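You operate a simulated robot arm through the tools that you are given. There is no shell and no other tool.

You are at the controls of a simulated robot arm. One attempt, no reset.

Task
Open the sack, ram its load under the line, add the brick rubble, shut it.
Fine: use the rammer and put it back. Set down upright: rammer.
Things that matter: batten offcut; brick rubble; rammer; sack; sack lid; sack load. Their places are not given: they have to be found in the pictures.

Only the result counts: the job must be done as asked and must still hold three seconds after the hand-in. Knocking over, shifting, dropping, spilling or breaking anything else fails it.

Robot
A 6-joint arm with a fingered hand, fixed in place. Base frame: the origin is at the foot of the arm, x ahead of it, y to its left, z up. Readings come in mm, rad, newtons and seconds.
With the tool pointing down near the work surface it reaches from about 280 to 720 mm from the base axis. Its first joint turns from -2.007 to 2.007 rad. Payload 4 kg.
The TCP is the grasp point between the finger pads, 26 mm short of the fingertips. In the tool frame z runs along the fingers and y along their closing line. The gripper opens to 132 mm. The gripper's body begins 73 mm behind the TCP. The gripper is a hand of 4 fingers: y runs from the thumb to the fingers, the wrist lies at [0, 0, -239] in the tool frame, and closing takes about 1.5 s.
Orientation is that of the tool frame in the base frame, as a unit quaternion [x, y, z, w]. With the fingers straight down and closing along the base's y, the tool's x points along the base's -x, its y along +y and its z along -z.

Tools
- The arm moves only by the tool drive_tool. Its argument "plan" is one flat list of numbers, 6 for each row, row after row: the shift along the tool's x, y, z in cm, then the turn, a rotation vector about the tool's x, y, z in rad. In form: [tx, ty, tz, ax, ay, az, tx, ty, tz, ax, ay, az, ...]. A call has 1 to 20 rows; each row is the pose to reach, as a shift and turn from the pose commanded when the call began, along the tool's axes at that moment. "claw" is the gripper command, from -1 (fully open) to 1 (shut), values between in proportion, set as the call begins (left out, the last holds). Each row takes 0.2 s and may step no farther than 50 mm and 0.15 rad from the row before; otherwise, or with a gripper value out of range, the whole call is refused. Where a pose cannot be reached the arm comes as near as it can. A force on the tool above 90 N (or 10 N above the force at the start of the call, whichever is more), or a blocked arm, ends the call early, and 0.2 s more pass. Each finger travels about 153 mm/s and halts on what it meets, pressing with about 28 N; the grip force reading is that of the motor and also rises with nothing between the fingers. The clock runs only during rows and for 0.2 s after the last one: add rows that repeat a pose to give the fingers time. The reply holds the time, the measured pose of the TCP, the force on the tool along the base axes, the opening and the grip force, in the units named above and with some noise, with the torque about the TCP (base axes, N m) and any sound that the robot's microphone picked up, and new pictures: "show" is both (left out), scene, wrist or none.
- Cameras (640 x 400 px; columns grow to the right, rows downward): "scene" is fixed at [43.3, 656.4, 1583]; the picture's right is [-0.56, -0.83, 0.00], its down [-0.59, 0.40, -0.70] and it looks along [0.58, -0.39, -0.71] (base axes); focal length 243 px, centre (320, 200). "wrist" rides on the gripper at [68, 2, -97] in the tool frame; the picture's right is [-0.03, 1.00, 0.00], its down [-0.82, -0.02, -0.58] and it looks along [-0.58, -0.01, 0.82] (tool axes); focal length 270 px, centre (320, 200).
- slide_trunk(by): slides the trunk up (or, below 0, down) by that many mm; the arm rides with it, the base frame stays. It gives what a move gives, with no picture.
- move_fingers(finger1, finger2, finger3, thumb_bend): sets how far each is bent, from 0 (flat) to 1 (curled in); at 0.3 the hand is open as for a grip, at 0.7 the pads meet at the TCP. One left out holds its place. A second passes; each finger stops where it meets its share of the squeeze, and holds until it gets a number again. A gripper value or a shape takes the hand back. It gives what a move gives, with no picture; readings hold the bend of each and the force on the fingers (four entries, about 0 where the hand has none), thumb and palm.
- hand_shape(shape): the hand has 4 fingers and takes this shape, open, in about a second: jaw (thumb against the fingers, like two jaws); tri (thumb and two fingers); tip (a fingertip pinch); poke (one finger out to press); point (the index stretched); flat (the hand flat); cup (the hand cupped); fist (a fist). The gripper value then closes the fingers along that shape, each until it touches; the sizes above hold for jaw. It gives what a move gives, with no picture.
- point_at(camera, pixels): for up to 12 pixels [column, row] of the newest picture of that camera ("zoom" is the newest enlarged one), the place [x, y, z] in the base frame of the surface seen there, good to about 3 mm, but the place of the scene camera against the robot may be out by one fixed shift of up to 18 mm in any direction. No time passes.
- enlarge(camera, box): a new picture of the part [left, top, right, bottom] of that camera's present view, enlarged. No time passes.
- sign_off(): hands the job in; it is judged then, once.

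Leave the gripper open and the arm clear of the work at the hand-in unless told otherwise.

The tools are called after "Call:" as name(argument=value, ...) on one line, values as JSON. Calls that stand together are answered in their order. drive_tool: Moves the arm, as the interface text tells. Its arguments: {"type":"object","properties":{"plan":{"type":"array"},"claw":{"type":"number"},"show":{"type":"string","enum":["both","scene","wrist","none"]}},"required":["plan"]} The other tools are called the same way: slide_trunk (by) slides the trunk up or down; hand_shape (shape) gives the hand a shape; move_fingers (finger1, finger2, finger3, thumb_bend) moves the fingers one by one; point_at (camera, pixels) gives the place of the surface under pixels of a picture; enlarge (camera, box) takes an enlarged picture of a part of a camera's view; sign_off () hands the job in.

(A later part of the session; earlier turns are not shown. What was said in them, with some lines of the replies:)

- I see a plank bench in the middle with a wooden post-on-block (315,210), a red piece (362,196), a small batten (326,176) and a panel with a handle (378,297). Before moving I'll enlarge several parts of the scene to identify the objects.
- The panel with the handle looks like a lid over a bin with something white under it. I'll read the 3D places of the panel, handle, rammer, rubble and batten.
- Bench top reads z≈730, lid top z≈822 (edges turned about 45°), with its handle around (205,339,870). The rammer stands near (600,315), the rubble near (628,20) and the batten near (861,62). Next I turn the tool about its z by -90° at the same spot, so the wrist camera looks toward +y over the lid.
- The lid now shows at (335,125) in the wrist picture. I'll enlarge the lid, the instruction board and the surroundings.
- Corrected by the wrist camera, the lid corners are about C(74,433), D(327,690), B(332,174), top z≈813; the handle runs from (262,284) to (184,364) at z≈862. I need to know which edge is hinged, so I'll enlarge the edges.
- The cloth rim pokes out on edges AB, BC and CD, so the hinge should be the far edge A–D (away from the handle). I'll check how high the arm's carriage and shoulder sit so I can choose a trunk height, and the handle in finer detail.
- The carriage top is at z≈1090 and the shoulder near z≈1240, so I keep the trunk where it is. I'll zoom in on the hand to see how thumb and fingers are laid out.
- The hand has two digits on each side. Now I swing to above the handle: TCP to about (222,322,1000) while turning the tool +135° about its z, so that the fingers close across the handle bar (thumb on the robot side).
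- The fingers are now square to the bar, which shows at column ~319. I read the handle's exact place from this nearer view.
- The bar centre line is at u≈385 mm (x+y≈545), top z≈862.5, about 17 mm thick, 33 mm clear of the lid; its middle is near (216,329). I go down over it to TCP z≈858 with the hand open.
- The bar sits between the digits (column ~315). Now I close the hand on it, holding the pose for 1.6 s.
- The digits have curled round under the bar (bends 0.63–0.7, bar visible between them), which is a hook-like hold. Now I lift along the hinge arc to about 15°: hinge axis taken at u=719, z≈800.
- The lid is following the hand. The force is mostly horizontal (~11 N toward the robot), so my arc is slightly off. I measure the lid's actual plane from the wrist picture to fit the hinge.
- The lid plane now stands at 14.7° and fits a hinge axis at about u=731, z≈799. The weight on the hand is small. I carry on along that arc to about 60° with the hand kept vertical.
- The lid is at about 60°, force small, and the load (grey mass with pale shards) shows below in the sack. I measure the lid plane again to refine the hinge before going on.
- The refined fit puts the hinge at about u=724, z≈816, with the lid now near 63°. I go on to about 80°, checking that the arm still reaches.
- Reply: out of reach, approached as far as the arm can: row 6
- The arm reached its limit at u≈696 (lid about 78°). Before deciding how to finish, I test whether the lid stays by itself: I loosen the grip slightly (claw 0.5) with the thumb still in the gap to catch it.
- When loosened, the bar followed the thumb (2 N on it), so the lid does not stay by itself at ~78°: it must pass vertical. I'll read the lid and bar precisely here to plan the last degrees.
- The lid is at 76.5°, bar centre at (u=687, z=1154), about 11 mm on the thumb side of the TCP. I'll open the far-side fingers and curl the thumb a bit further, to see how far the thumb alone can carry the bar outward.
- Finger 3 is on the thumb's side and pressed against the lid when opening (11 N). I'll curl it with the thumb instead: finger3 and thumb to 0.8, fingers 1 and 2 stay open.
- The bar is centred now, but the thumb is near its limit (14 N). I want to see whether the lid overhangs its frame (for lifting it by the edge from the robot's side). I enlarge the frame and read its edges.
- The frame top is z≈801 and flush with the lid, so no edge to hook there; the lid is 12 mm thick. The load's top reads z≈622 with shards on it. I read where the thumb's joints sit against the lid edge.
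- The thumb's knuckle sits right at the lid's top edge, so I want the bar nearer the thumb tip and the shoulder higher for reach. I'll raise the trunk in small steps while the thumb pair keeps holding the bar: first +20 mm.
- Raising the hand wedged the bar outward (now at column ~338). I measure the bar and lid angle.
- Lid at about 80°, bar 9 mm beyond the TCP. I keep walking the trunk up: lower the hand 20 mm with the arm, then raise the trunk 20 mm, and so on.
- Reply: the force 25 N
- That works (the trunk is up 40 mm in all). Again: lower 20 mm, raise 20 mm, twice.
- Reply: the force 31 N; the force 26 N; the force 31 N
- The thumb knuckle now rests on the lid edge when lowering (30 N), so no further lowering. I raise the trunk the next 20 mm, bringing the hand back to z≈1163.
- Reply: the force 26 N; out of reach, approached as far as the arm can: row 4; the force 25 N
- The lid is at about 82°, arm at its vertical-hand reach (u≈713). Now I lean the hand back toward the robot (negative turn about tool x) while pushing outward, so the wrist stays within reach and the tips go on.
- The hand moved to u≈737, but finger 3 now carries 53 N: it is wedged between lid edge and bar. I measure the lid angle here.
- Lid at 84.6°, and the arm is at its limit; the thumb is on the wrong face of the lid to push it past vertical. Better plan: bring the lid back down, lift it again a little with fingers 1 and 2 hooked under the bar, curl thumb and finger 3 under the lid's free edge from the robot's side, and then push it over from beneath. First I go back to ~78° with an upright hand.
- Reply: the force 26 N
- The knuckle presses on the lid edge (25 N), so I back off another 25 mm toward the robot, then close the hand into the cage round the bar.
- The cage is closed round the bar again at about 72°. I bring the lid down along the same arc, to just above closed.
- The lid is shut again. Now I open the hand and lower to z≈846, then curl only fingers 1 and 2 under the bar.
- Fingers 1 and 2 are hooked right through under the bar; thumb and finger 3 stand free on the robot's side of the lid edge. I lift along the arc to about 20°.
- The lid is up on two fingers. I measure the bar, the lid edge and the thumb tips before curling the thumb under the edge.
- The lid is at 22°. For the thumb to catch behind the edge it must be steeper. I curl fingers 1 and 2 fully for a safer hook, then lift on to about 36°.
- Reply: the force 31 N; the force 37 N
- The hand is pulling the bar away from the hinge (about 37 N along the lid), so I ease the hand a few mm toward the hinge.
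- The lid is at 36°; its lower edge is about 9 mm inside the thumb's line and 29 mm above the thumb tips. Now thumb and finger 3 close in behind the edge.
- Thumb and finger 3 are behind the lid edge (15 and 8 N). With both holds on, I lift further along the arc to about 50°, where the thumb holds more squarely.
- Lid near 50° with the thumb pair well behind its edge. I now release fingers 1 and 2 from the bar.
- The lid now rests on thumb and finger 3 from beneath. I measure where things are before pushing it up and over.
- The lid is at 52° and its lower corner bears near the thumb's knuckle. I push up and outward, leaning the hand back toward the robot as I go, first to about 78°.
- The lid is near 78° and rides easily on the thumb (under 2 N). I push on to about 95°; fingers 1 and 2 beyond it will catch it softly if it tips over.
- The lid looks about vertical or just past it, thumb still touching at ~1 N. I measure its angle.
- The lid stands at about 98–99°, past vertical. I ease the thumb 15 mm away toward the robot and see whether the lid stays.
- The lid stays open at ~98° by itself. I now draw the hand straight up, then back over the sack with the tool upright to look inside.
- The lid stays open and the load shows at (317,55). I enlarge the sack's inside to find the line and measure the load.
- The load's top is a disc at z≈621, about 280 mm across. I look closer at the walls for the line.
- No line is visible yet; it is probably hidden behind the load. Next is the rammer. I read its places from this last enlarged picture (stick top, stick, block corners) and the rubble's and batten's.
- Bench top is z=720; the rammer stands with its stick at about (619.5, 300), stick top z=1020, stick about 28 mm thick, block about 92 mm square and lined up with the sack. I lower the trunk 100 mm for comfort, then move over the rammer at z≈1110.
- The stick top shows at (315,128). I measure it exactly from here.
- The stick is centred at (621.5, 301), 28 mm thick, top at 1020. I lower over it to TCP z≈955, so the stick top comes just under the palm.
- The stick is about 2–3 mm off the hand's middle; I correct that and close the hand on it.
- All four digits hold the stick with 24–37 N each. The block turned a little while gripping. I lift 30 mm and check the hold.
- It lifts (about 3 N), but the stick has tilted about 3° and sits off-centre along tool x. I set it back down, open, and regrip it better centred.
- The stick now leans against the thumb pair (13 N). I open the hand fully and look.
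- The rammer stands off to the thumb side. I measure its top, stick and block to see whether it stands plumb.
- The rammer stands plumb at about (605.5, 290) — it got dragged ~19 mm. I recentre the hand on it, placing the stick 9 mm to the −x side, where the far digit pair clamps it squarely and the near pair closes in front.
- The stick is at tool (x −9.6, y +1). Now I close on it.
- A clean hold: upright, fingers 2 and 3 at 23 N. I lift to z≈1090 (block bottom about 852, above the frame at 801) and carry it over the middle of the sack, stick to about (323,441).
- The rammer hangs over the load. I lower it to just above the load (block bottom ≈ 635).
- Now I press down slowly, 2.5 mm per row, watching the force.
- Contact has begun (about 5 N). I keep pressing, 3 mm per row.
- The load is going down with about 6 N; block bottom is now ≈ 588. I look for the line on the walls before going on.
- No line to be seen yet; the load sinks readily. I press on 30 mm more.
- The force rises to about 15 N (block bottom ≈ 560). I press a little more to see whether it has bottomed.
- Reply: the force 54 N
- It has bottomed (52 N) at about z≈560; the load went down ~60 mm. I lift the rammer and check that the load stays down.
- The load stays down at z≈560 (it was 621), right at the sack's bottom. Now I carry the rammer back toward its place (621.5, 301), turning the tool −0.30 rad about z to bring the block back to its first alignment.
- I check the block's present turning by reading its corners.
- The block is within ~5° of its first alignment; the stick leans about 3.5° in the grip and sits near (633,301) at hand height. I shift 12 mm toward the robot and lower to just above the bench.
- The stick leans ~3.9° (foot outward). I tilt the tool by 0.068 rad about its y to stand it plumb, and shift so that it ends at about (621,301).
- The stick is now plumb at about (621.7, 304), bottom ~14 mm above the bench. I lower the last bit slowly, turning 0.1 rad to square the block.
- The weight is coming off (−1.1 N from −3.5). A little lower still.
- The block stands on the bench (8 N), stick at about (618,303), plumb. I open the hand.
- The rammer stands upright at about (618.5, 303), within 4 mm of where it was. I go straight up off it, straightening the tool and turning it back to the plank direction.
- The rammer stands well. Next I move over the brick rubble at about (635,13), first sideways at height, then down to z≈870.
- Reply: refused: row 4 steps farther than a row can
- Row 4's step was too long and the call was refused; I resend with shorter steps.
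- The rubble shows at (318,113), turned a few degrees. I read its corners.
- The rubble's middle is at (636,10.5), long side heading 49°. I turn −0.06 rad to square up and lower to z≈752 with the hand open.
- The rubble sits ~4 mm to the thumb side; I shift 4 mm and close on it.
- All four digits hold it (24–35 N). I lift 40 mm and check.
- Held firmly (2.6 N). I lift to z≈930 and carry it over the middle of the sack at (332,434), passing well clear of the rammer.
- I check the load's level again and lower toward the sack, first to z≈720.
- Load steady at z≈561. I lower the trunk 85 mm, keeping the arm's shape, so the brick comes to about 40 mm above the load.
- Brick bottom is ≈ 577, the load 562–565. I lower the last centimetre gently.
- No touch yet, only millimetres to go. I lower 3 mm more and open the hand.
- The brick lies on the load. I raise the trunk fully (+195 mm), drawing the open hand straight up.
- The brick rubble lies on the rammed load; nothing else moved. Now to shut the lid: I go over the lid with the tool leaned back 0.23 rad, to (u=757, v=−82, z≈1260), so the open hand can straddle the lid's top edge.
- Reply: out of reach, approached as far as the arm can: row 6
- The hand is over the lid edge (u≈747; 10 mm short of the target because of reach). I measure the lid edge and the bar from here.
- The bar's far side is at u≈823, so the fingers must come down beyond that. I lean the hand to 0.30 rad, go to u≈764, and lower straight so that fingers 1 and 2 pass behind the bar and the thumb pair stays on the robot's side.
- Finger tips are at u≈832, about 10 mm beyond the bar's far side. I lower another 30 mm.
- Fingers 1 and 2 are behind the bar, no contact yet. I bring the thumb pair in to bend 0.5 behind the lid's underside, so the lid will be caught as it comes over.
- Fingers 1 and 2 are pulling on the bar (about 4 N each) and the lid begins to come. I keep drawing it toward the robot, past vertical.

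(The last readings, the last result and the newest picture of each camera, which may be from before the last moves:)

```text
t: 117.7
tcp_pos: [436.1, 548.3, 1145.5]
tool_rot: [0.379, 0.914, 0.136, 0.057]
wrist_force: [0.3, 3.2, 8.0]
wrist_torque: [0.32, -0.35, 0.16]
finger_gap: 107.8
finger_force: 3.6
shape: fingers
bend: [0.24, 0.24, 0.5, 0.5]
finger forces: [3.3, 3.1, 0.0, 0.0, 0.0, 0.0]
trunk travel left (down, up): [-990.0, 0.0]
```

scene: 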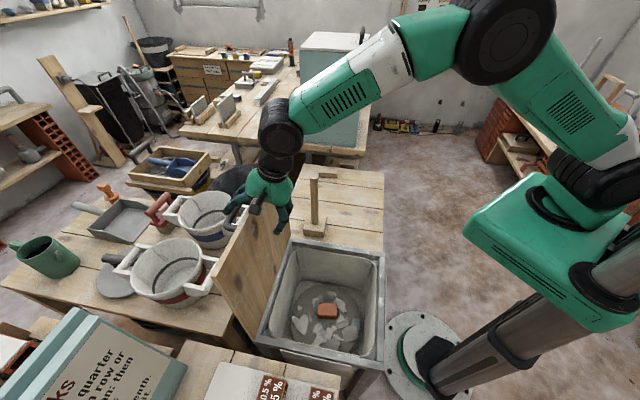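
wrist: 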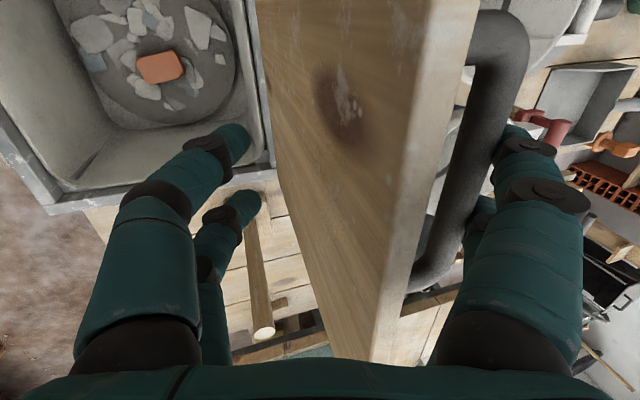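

The lid follows and is now close to vertical. I draw on another 35 mm so it tips onto the thumb pair.

Call:
drive_tool(plan=[0, -0.8, -0.3, 0, 0, 0, 0, -1.6, -0.6, 0, 0, 0, 0, -2.4, -0.9, 0, 0, 0, 0, -3.2, -1.2, 0, 0, 0], show="both")

Call:
point_at(camera="wrist", pixels=[[300, 60], [300, 120], [320, 180], [280, 30], [350, 100], [370, 60], [370, 150], [360, 260], [470, 120], [480, 60], [400, 60], [400, 160]])

```text
t: 118.7
tcp_pos: [409.1, 522.7, 1145.6]
tool_rot: [0.379, 0.914, 0.136, 0.057]
wrist_force: [1.1, 2.0, 6.2]
wrist_torque: [0.31, -0.3, 0.0]
finger_gap: 106.5
finger_force: 2.2
shape: fingers
bend: [0.25, 0.26, 0.5, 0.5]
finger forces: [2.8, 2.6, 0.1, 0.0, 0.0, 0.1]
trunk travel left (down, up): [-990.0, 0.0]
```

scene: 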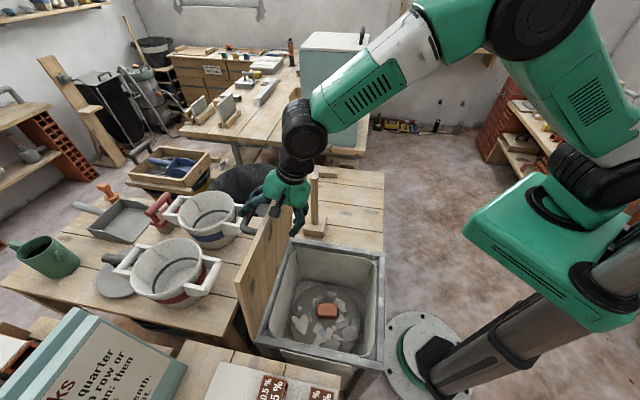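
wrist: 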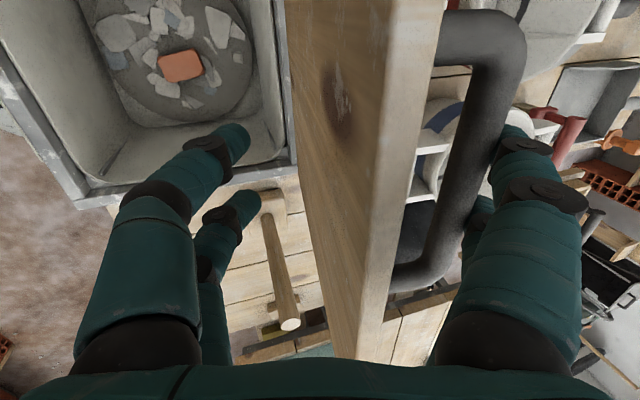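

```text
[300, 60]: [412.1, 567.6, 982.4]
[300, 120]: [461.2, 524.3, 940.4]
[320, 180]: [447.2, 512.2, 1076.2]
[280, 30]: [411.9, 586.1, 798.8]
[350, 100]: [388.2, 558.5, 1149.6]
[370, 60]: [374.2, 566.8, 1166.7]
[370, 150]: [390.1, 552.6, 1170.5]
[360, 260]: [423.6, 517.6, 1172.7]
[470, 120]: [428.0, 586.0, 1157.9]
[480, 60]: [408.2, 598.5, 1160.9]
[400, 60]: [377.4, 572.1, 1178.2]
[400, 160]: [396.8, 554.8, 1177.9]
```

The lid is at 82.5° and is still being pulled (2.7 N on fingers 1, 2; thumb free), so the hinge has some friction. I close fingers 1 and 2 to 0.5, sandwiching the lid loosely between them and the thumb pair.

Call:
move_fingers(finger1=0.5, finger2=0.5)

Call:
drive_tool(plan=[0, 0, 0, 0, 0, 0], show="both")

```text
t: 119.7
tcp_pos: [409.0, 523.0, 1145.4]
tool_rot: [0.378, 0.914, 0.135, 0.057]
wrist_force: [1.6, -0.1, 0.6]
wrist_torque: [-0.01, 0.01, 0.03]
finger_gap: 68.0
finger_force: 0.8
shape: fingers
bend: [0.49, 0.49, 0.5, 0.5]
finger forces: [0.8, 0.5, 0.0, 0.0, 0.1, 0.1]
trunk travel left (down, up): [-990.0, 0.0]
```

```text
t: 120.1
tcp_pos: [409.5, 523.5, 1146.9]
tool_rot: [0.378, 0.914, 0.134, 0.057]
wrist_force: [1.0, 0.2, -0.8]
wrist_torque: [0.01, 0.03, 0.01]
finger_gap: 67.7
finger_force: 1.0
shape: fingers
bend: [0.49, 0.49, 0.5, 0.5]
finger forces: [0.7, 0.5, 0.1, 0.0, 0.1, 0.0]
trunk travel left (down, up): [-990.0, 0.0]
```

scene: 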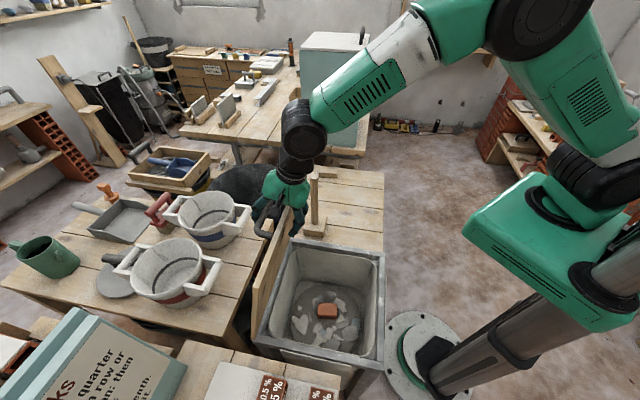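
wrist: 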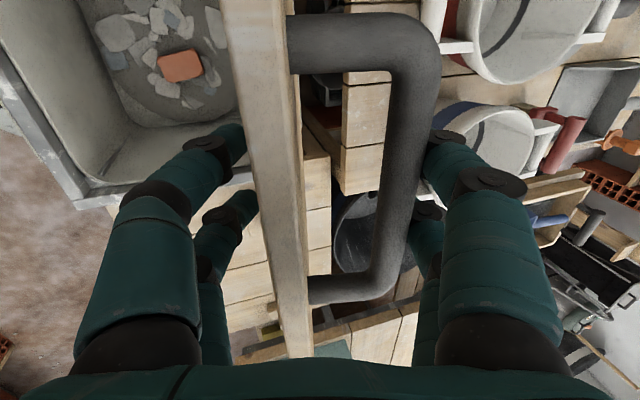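

The lid is loosely sandwiched now. I measure its angle for the way down.

Call:
point_at(camera="wrist", pixels=[[250, 60], [265, 150], [290, 270], [293, 100], [300, 200], [320, 30], [405, 80], [400, 160], [385, 250], [288, 60]])

```text
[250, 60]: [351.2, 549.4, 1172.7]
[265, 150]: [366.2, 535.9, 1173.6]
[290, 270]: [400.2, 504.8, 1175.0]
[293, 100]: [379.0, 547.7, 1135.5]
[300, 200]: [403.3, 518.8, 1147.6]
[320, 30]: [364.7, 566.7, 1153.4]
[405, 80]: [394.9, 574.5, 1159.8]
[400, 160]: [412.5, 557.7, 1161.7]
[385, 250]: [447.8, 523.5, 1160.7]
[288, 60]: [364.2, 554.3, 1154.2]
```

Lid at 76.4°. I lower it along its arc with the hand straightening up as it goes, first to about 62°.

Call:
drive_tool(plan=[0, -1.78, 0.02, 0.04, 0, 0, 0, -3.56, 0.05, 0.08, 0, 0, 0, -5.33, 0.38, 0.107, 0, 0, 0, -7.1, 0.72, 0.133, 0, 0, 0, -8.87, 1.05, 0.16, 0, 0], show="both")

Call:
point_at(camera="wrist", pixels=[[200, 60], [220, 150], [250, 270], [390, 80], [390, 160], [380, 250], [280, 120], [300, 60], [160, 200], [430, 170]])

```text
t: 121.3
tcp_pos: [351.7, 464.6, 1110.9]
tool_rot: [0.382, 0.922, 0.062, 0.027]
wrist_force: [-0.1, 2.4, 0.6]
wrist_torque: [0.01, 0.01, 0.01]
finger_gap: 67.2
finger_force: 0.8
shape: fingers
bend: [0.49, 0.5, 0.5, 0.5]
finger forces: [0.9, 0.6, 0.0, 0.0, 0.0, 0.1]
trunk travel left (down, up): [-990.0, 0.0]
```

scene: 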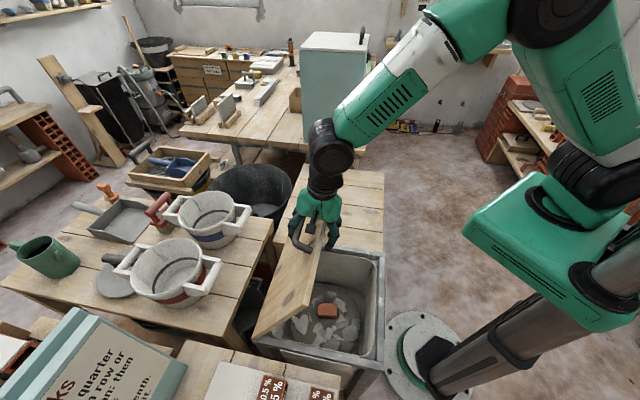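
wrist: 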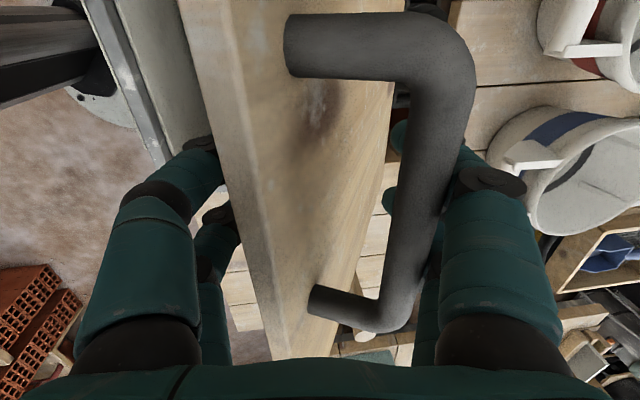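

```text
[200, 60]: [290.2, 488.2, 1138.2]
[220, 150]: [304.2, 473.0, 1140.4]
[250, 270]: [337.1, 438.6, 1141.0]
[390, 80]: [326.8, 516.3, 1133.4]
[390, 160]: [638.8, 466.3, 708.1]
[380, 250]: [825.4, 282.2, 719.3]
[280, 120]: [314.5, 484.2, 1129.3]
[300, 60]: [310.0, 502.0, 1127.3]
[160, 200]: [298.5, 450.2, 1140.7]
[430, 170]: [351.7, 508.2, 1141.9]
```

The lid comes down smoothly (62°), still braked by hinge friction. I go on to about 50°.

Call:
drive_tool(plan=[0, -1.67, 0.83, 0.027, 0, 0, 0, -3.33, 1.68, 0.053, 0, 0, 0, -4.97, 2.55, 0.08, 0, 0, 0, -6.15, 3.3, 0.11, 0, 0, 0, -7.35, 4.05, 0.14, 0, 0], show="both")

Call:
point_at(camera="wrist", pixels=[[150, 60], [170, 150], [220, 290], [400, 80], [390, 160], [380, 250], [260, 120], [280, 180], [300, 60], [430, 170]])

```text
t: 122.5
tcp_pos: [305.1, 417.6, 1059.6]
tool_rot: [0.383, 0.924, -0.003, 0.0]
wrist_force: [0.6, 0.5, 1.3]
wrist_torque: [-0.03, 0.02, -0.03]
finger_gap: 66.6
finger_force: 0.2
shape: fingers
bend: [0.5, 0.5, 0.5, 0.5]
finger forces: [0.7, 0.2, 0.0, 0.0, 0.0, 0.0]
trunk travel left (down, up): [-990.0, 0.0]
```

scene: 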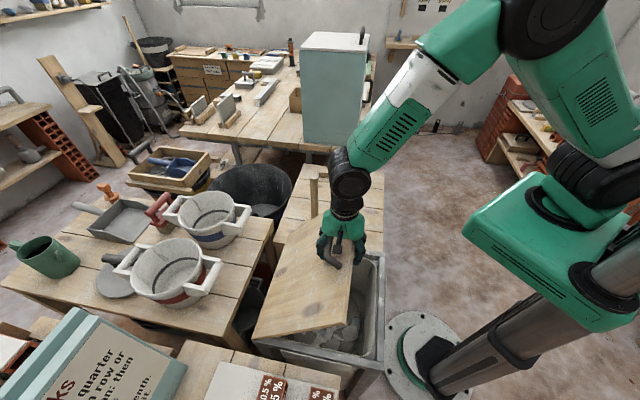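
wrist: 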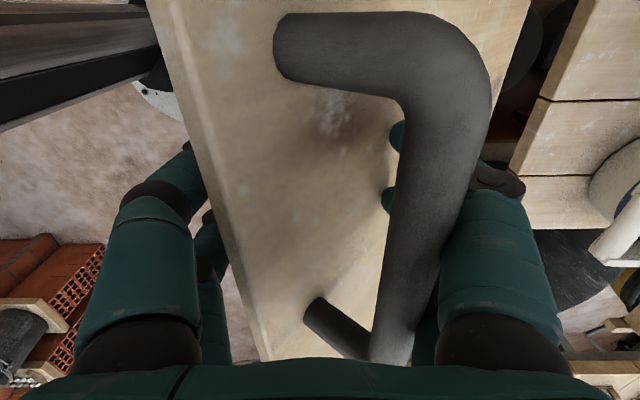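

```text
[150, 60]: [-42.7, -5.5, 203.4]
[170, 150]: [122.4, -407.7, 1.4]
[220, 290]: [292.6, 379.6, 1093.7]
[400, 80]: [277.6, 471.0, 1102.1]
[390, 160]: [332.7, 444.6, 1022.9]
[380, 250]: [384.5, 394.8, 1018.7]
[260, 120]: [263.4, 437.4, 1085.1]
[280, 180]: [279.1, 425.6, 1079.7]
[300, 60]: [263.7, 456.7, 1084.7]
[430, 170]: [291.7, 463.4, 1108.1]
```

The lid is at 49° with no load on the thumb, so the hinge friction seems to hold it. I test that: open fingers 1 and 2 away from the bar, with the thumb pair still beneath as a catch.

Call:
move_fingers(finger1=0.3, finger2=0.3)

Call:
drive_tool(plan=[0, 0, 0, 0, 0, 0, 0, 0, 0, 0, 0, 0, 0, 0, 0, 0, 0, 0], show="wrist")

Call:
point_at(camera="wrist", pixels=[[260, 120], [280, 180], [300, 60], [400, 80], [430, 170], [400, 300], [340, 200]])

```text
t: 123.5
tcp_pos: [304.7, 417.9, 1059.3]
tool_rot: [0.383, 0.924, -0.003, -0.001]
wrist_force: [-0.5, -0.3, -0.4]
wrist_torque: [0.03, -0.03, 0.01]
finger_gap: 99.7
finger_force: 0.1
shape: fingers
bend: [0.3, 0.3, 0.5, 0.5]
finger forces: [0.0, 0.0, 0.1, 0.0, 0.1, 0.1]
trunk travel left (down, up): [-990.0, 0.0]
```

```text
t: 124.3
tcp_pos: [304.8, 416.8, 1058.6]
tool_rot: [0.382, 0.924, -0.003, 0.0]
wrist_force: [-0.3, 0.2, 0.1]
wrist_torque: [0.0, -0.02, 0.0]
finger_gap: 99.7
finger_force: 0.1
shape: fingers
bend: [0.3, 0.3, 0.5, 0.5]
finger forces: [0.1, 0.0, 0.0, 0.0, 0.1, 0.0]
trunk travel left (down, up): [-990.0, 0.0]
```

wrist: 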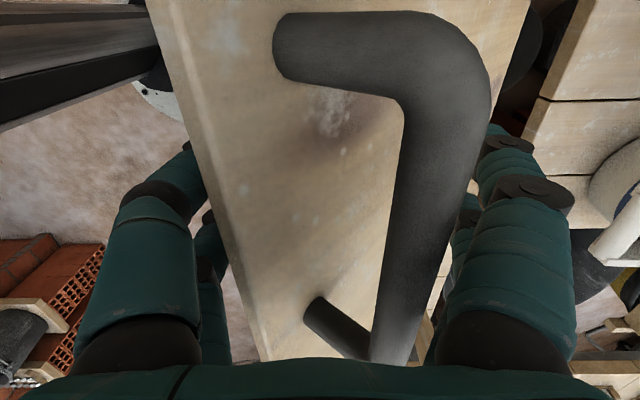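

```text
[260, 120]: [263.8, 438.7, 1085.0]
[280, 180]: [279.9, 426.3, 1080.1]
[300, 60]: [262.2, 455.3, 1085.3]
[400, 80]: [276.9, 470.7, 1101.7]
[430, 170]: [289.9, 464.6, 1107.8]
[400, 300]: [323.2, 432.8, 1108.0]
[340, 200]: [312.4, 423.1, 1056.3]
```

The lid stays at 49° by itself: the hinge holds it. So I can simply move it down. I open the hand, rise 30 mm, then pull the bar on down with fingers 1 and 2.

Call:
drive_tool(plan=[0, 0, 0, 0, 0, 0, 0, 0, 0, 0, 0, 0, 0, 0, 0, 0, 0, 0, 0, 0, -1.5, 0, 0, 0, 0, -0.5, -3.1, 0, 0, 0], claw=-1, show="none")

Call:
move_fingers(finger1=0.5, finger2=0.5, finger3=0.3, thumb_bend=0.3)

Call:
drive_tool(plan=[0, -1.1, 1.0, 0, 0, 0, 0, -2.3, 2.0, 0, 0, 0, 0, -3.4, 3.0, 0, 0, 0, 0, -4.5, 4.0, 0, 0, 0], show="both")

```text
t: 125.5
tcp_pos: [301.4, 414.9, 1090.7]
tool_rot: [0.382, 0.924, -0.002, 0.0]
wrist_force: [0.4, 0.4, -0.3]
wrist_torque: [-0.01, 0.0, -0.03]
finger_gap: 131.7
finger_force: 0.1
shape: jaw
bend: [0.3, 0.3, 0.3, 0.3]
finger forces: [0.0, 0.1, 0.0, 0.1, 0.0, 0.0]
trunk travel left (down, up): [-990.0, 0.0]
```

```text
t: 126.5
tcp_pos: [300.3, 415.3, 1091.1]
tool_rot: [0.383, 0.924, -0.002, 0.0]
wrist_force: [0.6, -0.1, 0.3]
wrist_torque: [0.0, 0.01, 0.0]
finger_gap: 99.7
finger_force: 0.1
shape: fingers
bend: [0.5, 0.5, 0.3, 0.3]
finger forces: [0.0, 0.1, 0.0, 0.0, 0.0, 0.0]
trunk travel left (down, up): [-990.0, 0.0]
```

```text
t: 127.5
tcp_pos: [269.1, 383.0, 1051.5]
tool_rot: [0.382, 0.924, -0.004, 0.0]
wrist_force: [0.7, -1.0, 0.9]
wrist_torque: [-0.01, -0.01, -0.03]
finger_gap: 100.1
finger_force: 1.0
shape: fingers
bend: [0.5, 0.5, 0.3, 0.3]
finger forces: [0.2, 0.2, 0.0, 0.0, 0.1, 0.0]
trunk travel left (down, up): [-990.0, 0.0]
```

scene: 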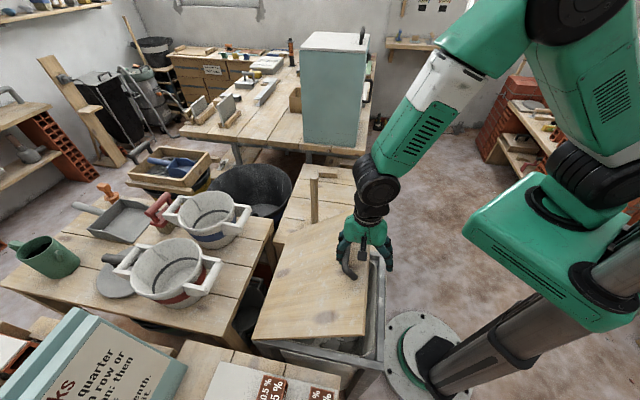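
wrist: 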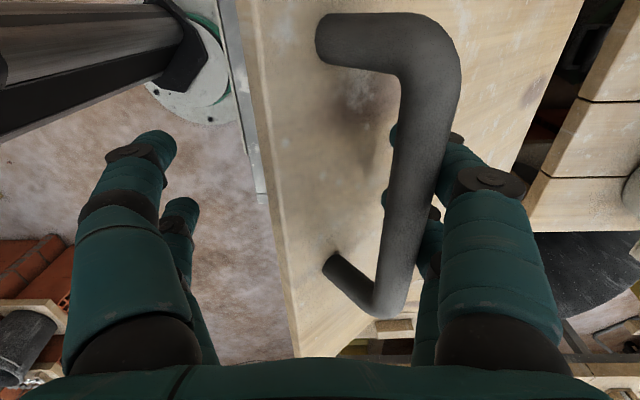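

The lid follows with hardly any force. I measure its angle.

Call:
point_at(camera="wrist", pixels=[[270, 120], [300, 180], [290, 60], [420, 80], [415, 170], [395, 280], [350, 200], [520, 60]])

```text
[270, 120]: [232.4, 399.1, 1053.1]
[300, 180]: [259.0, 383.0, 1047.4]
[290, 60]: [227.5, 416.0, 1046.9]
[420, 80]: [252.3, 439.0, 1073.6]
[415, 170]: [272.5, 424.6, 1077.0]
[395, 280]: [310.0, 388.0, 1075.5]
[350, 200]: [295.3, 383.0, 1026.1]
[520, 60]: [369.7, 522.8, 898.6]
```

Lid at 40°. I continue down to about 28°.

Call:
drive_tool(plan=[0, -1.0, 1.0, 0, 0, 0, 0, -1.95, 2.05, 0, 0, 0, 0, -2.9, 3.1, 0, 0, 0, 0, -3.8, 4.2, 0, 0, 0, 0, -4.65, 5.25, 0, 0, 0], show="wrist")

Call:
point_at(camera="wrist", pixels=[[270, 120], [310, 180], [290, 60], [415, 80], [410, 170], [390, 260], [350, 200], [520, 60]])

```text
t: 128.7
tcp_pos: [238.1, 352.5, 1000.1]
tool_rot: [0.382, 0.924, -0.003, 0.0]
wrist_force: [0.3, -0.3, -0.3]
wrist_torque: [0.01, 0.0, -0.05]
finger_gap: 99.9
finger_force: 0.6
shape: fingers
bend: [0.5, 0.5, 0.3, 0.3]
finger forces: [0.4, 0.3, 0.0, 0.0, 0.0, 0.0]
trunk travel left (down, up): [-990.0, 0.0]
```

wrist: 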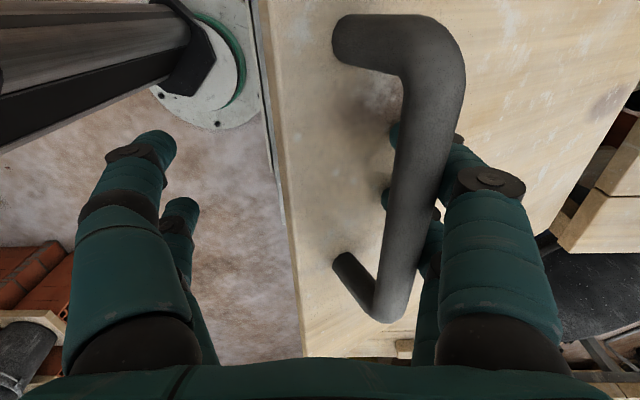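

```text
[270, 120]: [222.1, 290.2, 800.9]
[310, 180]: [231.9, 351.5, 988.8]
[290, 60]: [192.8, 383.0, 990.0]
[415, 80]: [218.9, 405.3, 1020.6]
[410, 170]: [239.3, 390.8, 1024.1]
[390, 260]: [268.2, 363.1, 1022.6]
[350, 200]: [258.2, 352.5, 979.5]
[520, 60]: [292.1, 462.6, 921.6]
```

Lid at 28°. I go on the same way down to about 5°.

Call:
drive_tool(plan=[0, -0.8, 1.0, 0, 0, 0, 0, -1.66, 2.0, 0, 0, 0, 0, -2.4, 3.3, 0, 0, 0, 0, -3.06, 4.57, 0, 0, 0, 0, -3.65, 5.95, 0, 0, 0, 0, -4.21, 7.32, 0, 0, 0, 0, -4.7, 8.75, 0, 0, 0, 0, -5.16, 10.17, 0, 0, 0, 0, -5.66, 11.86, 0, 0, 0], show="both")

Call:
point_at(camera="wrist", pixels=[[300, 120], [330, 180], [320, 60], [415, 80], [410, 170], [390, 260], [350, 200], [520, 60], [600, 100]])

```text
t: 130.7
tcp_pos: [194.9, 311.0, 879.6]
tool_rot: [0.383, 0.924, -0.003, -0.001]
wrist_force: [0.5, 1.5, -1.0]
wrist_torque: [-0.05, 0.06, 0.01]
finger_gap: 101.4
finger_force: 1.7
shape: fingers
bend: [0.49, 0.49, 0.3, 0.3]
finger forces: [1.1, 1.0, 0.1, 0.0, 0.1, 0.0]
trunk travel left (down, up): [-990.0, 0.0]
```

scene: 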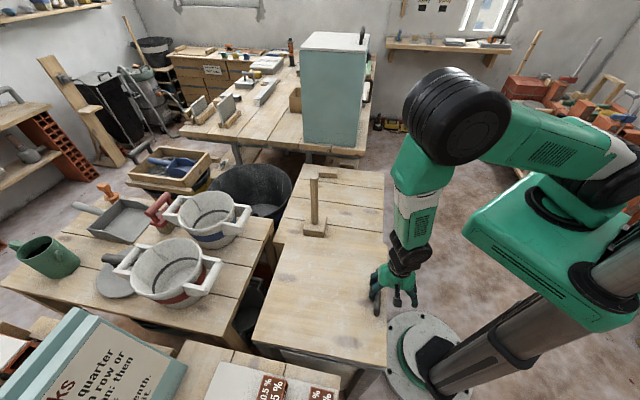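
wrist: 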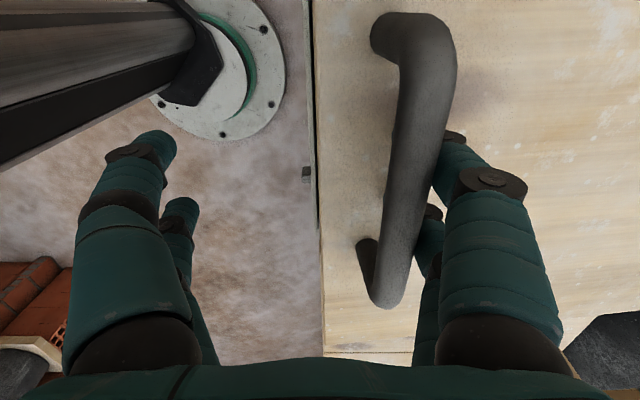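

```text
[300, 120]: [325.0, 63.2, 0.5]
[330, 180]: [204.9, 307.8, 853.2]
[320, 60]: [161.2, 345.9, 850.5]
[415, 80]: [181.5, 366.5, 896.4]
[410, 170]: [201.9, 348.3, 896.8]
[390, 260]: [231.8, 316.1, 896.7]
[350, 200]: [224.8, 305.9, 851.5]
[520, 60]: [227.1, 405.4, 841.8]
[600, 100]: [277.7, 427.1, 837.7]
```

Lid at about 6°. I open the hand, rise, move 107 mm toward the hinge side of the bar, close the hand, and press the lid down from above.

Call:
drive_tool(plan=[0, 0, 0, 0, 0, 0, 0, 0, 0, 0, 0, 0, 0, 0, 0, 0, 0, 0, 0, 0, -3.0, 0, 0, 0, 0, 0, -6.0, 0, 0, 0, 0, 0, -9.5, 0, 0, 0, 0, 3.5, -9.5, 0, 0, 0, 0, 7.0, -9.5, 0, 0, 0, 0, 10.7, -9.5, 0, 0, 0], claw=-1, show="none")

Call:
drive_tool(plan=[0, 0, 0, 0, 0, 0, 0, 0, 0, 0, 0, 0, 0, 0, 0, 0, 0, 0, 0, 0, 0, 0, 0, 0, 0, 0, 0, 0, 0, 0, 0, 0, 0, 0, 0, 0, 0, 0, 3.0, 0, 0, 0, 0, 0, 6.0, 0, 0, 0, 0, 0, 8.5, 0, 0, 0], claw=1, show="both")

```text
t: 132.7
tcp_pos: [276.0, 387.5, 974.7]
tool_rot: [0.383, 0.924, -0.003, -0.001]
wrist_force: [-0.5, 0.2, -0.7]
wrist_torque: [-0.01, 0.04, 0.0]
finger_gap: 132.1
finger_force: 0.1
shape: jaw
bend: [0.3, 0.3, 0.3, 0.3]
finger forces: [0.0, 0.0, 0.1, 0.0, 0.1, 0.0]
trunk travel left (down, up): [-990.0, 0.0]
```

```text
t: 134.7
tcp_pos: [271.5, 387.5, 888.6]
tool_rot: [0.383, 0.924, -0.004, 0.0]
wrist_force: [0.4, -0.6, -0.4]
wrist_torque: [-0.01, 0.0, 0.01]
finger_gap: 0.1
finger_force: 28.0
shape: jaw
bend: [0.62, 0.63, 0.63, 0.7]
finger forces: [0.0, 0.1, 0.1, 0.1, 0.0, 0.0]
trunk travel left (down, up): [-990.0, 0.0]
```

scene: 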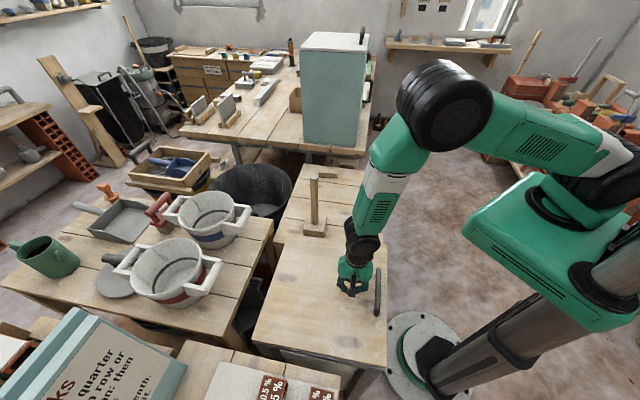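
wrist: 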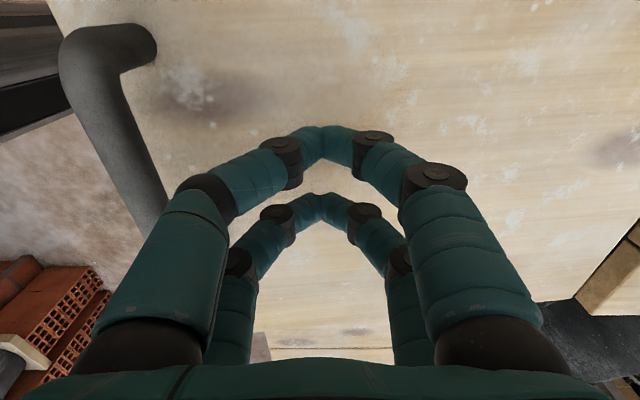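

The closed hand is over the lid at u≈466. I press down slowly.

Call:
drive_tool(plan=[0, 0, 0.8, 0, 0, 0, 0, 0, 1.6, 0, 0, 0, 0, 0, 2.4, 0, 0, 0, 0, 0, 3.0, 0, 0, 0, 0, 0, 3.6, 0, 0, 0, 0, 0, 4.2, 0, 0, 0, 0, 0, 4.7, 0, 0, 0], show="both")

Call:
point_at(camera="wrist", pixels=[[200, 60], [320, 60], [450, 60], [560, 100], [130, 80], [150, 200], [560, 200]])

```text
t: 136.3
tcp_pos: [269.6, 385.1, 841.8]
tool_rot: [0.383, 0.924, -0.003, -0.001]
wrist_force: [1.0, -1.6, 1.9]
wrist_torque: [0.01, 0.03, -0.02]
finger_gap: 0.1
finger_force: 28.4
shape: jaw
bend: [0.62, 0.63, 0.63, 0.7]
finger forces: [0.1, 0.0, 0.0, 0.1, 0.0, 0.1]
trunk travel left (down, up): [-990.0, 0.0]
```

scene: 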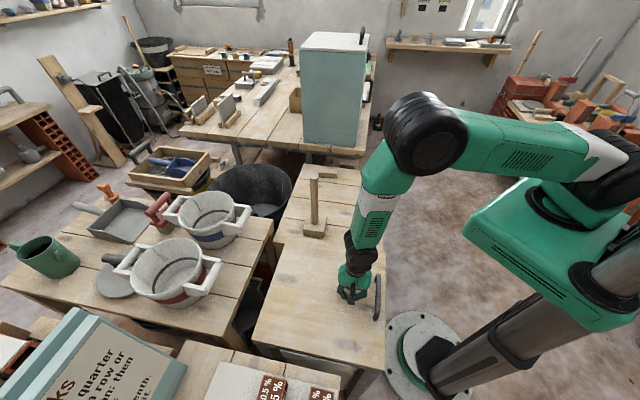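
wrist: 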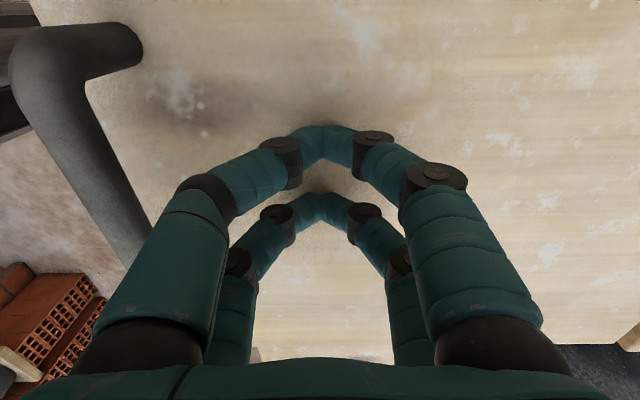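

```text
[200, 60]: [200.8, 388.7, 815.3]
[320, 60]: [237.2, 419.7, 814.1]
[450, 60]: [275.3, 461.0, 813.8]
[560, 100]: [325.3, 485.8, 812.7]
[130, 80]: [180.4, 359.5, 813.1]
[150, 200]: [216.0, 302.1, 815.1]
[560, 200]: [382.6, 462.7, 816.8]
```

The lid reads z≈813–815, almost shut. I press a little more, until the force rises clearly.

Call:
drive_tool(plan=[0, 0, 0.3, 0, 0, 0, 0, 0, 0.6, 0, 0, 0, 0, 0, 0.8, 0, 0, 0, 0, 0, 1.0, 0, 0, 0], show="wrist")

Call:
point_at(camera="wrist", pixels=[[200, 60], [320, 60], [450, 60], [560, 100], [130, 80], [130, 180], [560, 200], [150, 150]])

```text
t: 137.3
tcp_pos: [271.3, 385.6, 840.7]
tool_rot: [0.383, 0.924, 0.003, 0.0]
wrist_force: [1.5, -3.5, 80.8]
wrist_torque: [0.02, 0.06, 0.0]
finger_gap: 0.1
finger_force: 28.0
shape: jaw
bend: [0.66, 0.65, 0.66, 0.7]
finger forces: [0.0, 0.1, 0.0, 0.0, 0.1, 0.1]
trunk travel left (down, up): [-990.0, 0.0]
```

wrist: 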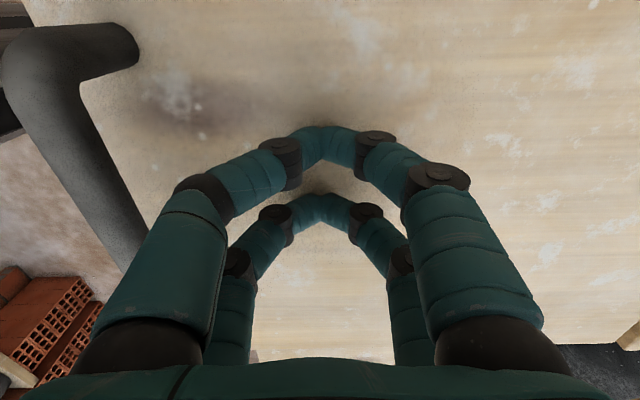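

```text
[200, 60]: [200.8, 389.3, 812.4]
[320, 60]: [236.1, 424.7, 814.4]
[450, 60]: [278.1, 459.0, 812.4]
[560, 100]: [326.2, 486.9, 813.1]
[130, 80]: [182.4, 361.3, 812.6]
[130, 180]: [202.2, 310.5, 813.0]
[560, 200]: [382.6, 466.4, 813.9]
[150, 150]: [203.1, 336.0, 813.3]
```

80 N and the lid plane reads 813 everywhere: it is fully shut. I rise clear and open the hand.

Call:
drive_tool(plan=[0, 0, -1.0, 0, 0, 0, 0, 0, -4.0, 0, 0, 0, 0, 0, -8.0, 0, 0, 0, 0, 0, -12.0, 0, 0, 0, 0, 0, -16.0, 0, 0, 0, 0, 0, -20.0, 0, 0, 0, 0, 0, -24.0, 0, 0, 0, 0, 0, -28.0, 0, 0, 0, 0, 0, -32.0, 0, 0, 0], show="none")

Call:
drive_tool(plan=[0, 0, 0, 0, 0, 0, 0, 0, 0, 0, 0, 0, 0, 0, 0, 0, 0, 0, 0, 0, 0, 0, 0, 0, 0, 0, 0, 0, 0, 0, 0, 0, 0, 0, 0, 0, 0, 0, 0, 0, 0, 0], claw=-1, show="both")

Call:
enlarge(camera="scene", box=[230, 150, 410, 390])

Call:
point_at(camera="wrist", pixels=[[320, 60], [260, 80], [400, 60], [300, 100], [330, 120], [350, 30]])

```text
t: 139.3
tcp_pos: [268.4, 386.5, 1155.8]
tool_rot: [0.383, 0.924, -0.003, 0.0]
wrist_force: [0.3, 0.3, -0.1]
wrist_torque: [0.04, 0.01, 0.0]
finger_gap: 0.0
finger_force: 28.3
shape: jaw
bend: [0.65, 0.65, 0.65, 0.7]
finger forces: [0.0, 0.0, 0.0, 0.0, 0.0, 0.0]
trunk travel left (down, up): [-990.0, 0.0]
```

```text
t: 140.9
tcp_pos: [268.2, 386.4, 1155.3]
tool_rot: [0.383, 0.924, -0.003, 0.001]
wrist_force: [0.3, 0.2, 0.3]
wrist_torque: [0.0, -0.04, -0.01]
finger_gap: 131.9
finger_force: 0.0
shape: jaw
bend: [0.3, 0.3, 0.3, 0.3]
finger forces: [0.1, 0.0, 0.0, 0.1, 0.0, 0.0]
trunk travel left (down, up): [-990.0, 0.0]
```

scene: 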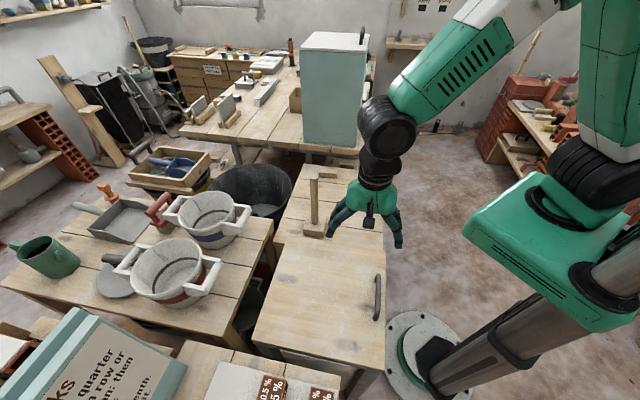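
wrist: 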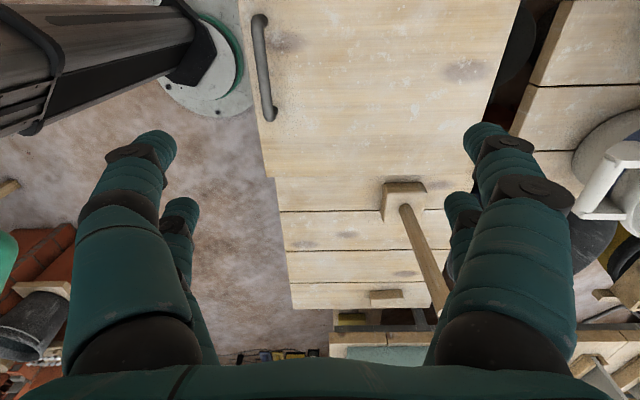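

```text
1.67 times, centred on (320, 270) of scene
```

zoom: 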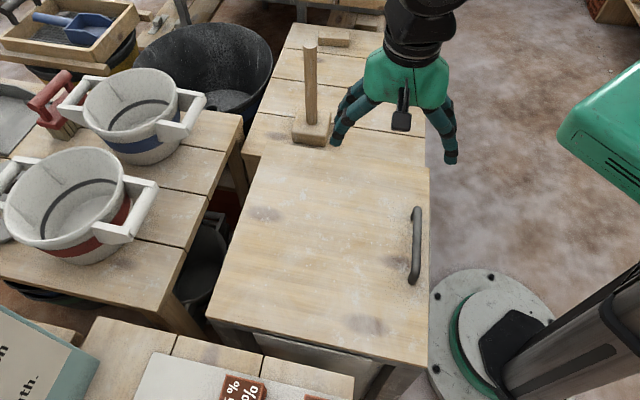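

```text
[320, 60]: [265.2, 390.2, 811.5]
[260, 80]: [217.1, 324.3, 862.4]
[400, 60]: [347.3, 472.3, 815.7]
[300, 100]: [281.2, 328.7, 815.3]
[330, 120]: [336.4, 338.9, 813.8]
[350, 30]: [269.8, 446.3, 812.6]
```

The lid is shut (plane at 811–816), the rammer stands upright in its place and nothing else has shifted. I move the arm away and up, near its starting position, hand open.

Call:
drive_tool(plan=[0, 0, -4.0, 0, 0, 0, 0, 0, -8.0, 0, 0, 0, -3.0, -1.1, -10.4, 0, 0, 0, -6.0, -2.2, -12.8, 0, 0, 0, -9.0, -3.3, -15.2, 0, 0, 0, -12.0, -4.4, -17.6, 0, 0, 0, -15.0, -5.4, -19.0, 0, 0, 0, -18.1, -6.5, -20.0, 0, 0, 0], claw=-1, show="both")

Call:
enlarge(camera="scene", box=[230, 140, 420, 400])

```text
t: 142.7
tcp_pos: [356.2, 212.4, 1354.9]
tool_rot: [0.382, 0.924, -0.003, 0.0]
wrist_force: [0.5, 0.0, -0.7]
wrist_torque: [-0.01, 0.01, -0.08]
finger_gap: 131.6
finger_force: 0.0
shape: jaw
bend: [0.3, 0.3, 0.3, 0.3]
finger forces: [0.0, 0.1, 0.0, 0.1, 0.0, 0.1]
trunk travel left (down, up): [-990.0, 0.0]
```

scene: 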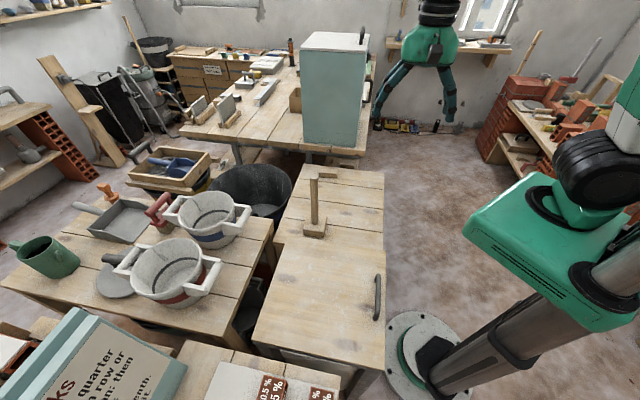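
wrist: 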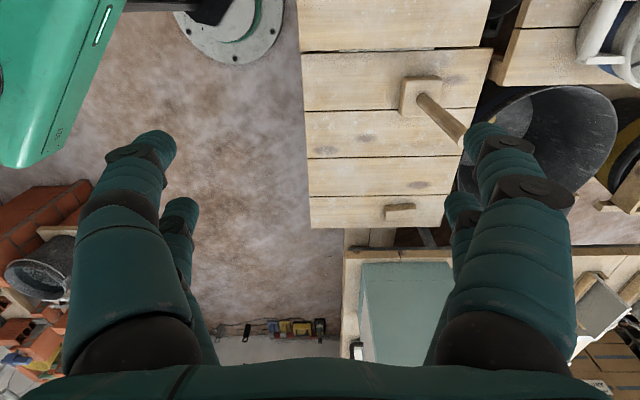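

```text
1.54 times, centred on (325, 270) of scene
```

zoom: 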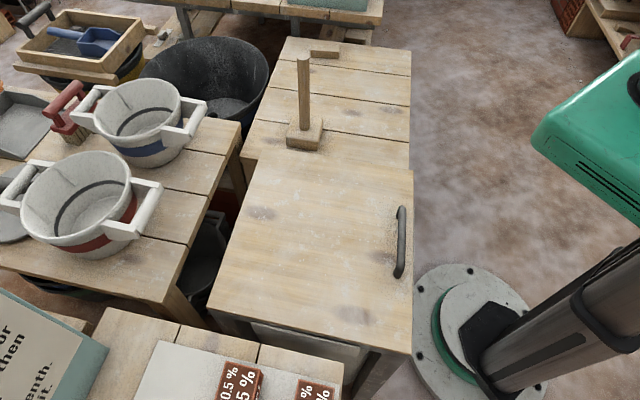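

Lid shut over the rammed load and the brick rubble, rammer upright in its place, batten and the rest untouched, hand open and clear. I hand the job in.

Call:
sign_off()

```text
The job is handed in.
```

I opened the sack, rammed its load to the bottom, set the brick rubble on top and shut the lid. I never saw a line on the sack wall. I took the load to be under it because it wouldn't go any lower.

- **Load:** its top went from about z 621 to 561 mm and then stopped moving at about 50 N. It still read 561 mm just before the rubble went in.
- **Rubble:** it lies on the load, near the middle of the sack.
- **Lid:** it is fully shut, reading 813 mm across the top as it did at the start. The hinge turned out to hold the lid at any angle, so it never dropped.
- **Rammer:** I used it for the ramming and put it back upright, about 4 mm from its original spot and turned by a few degrees at most. During the first grip it slid about 19 mm on the bench, so I regripped it.
- **Everything else:** the batten offcut and the other things stayed where they were. The arm is clear of the work with the hand open.
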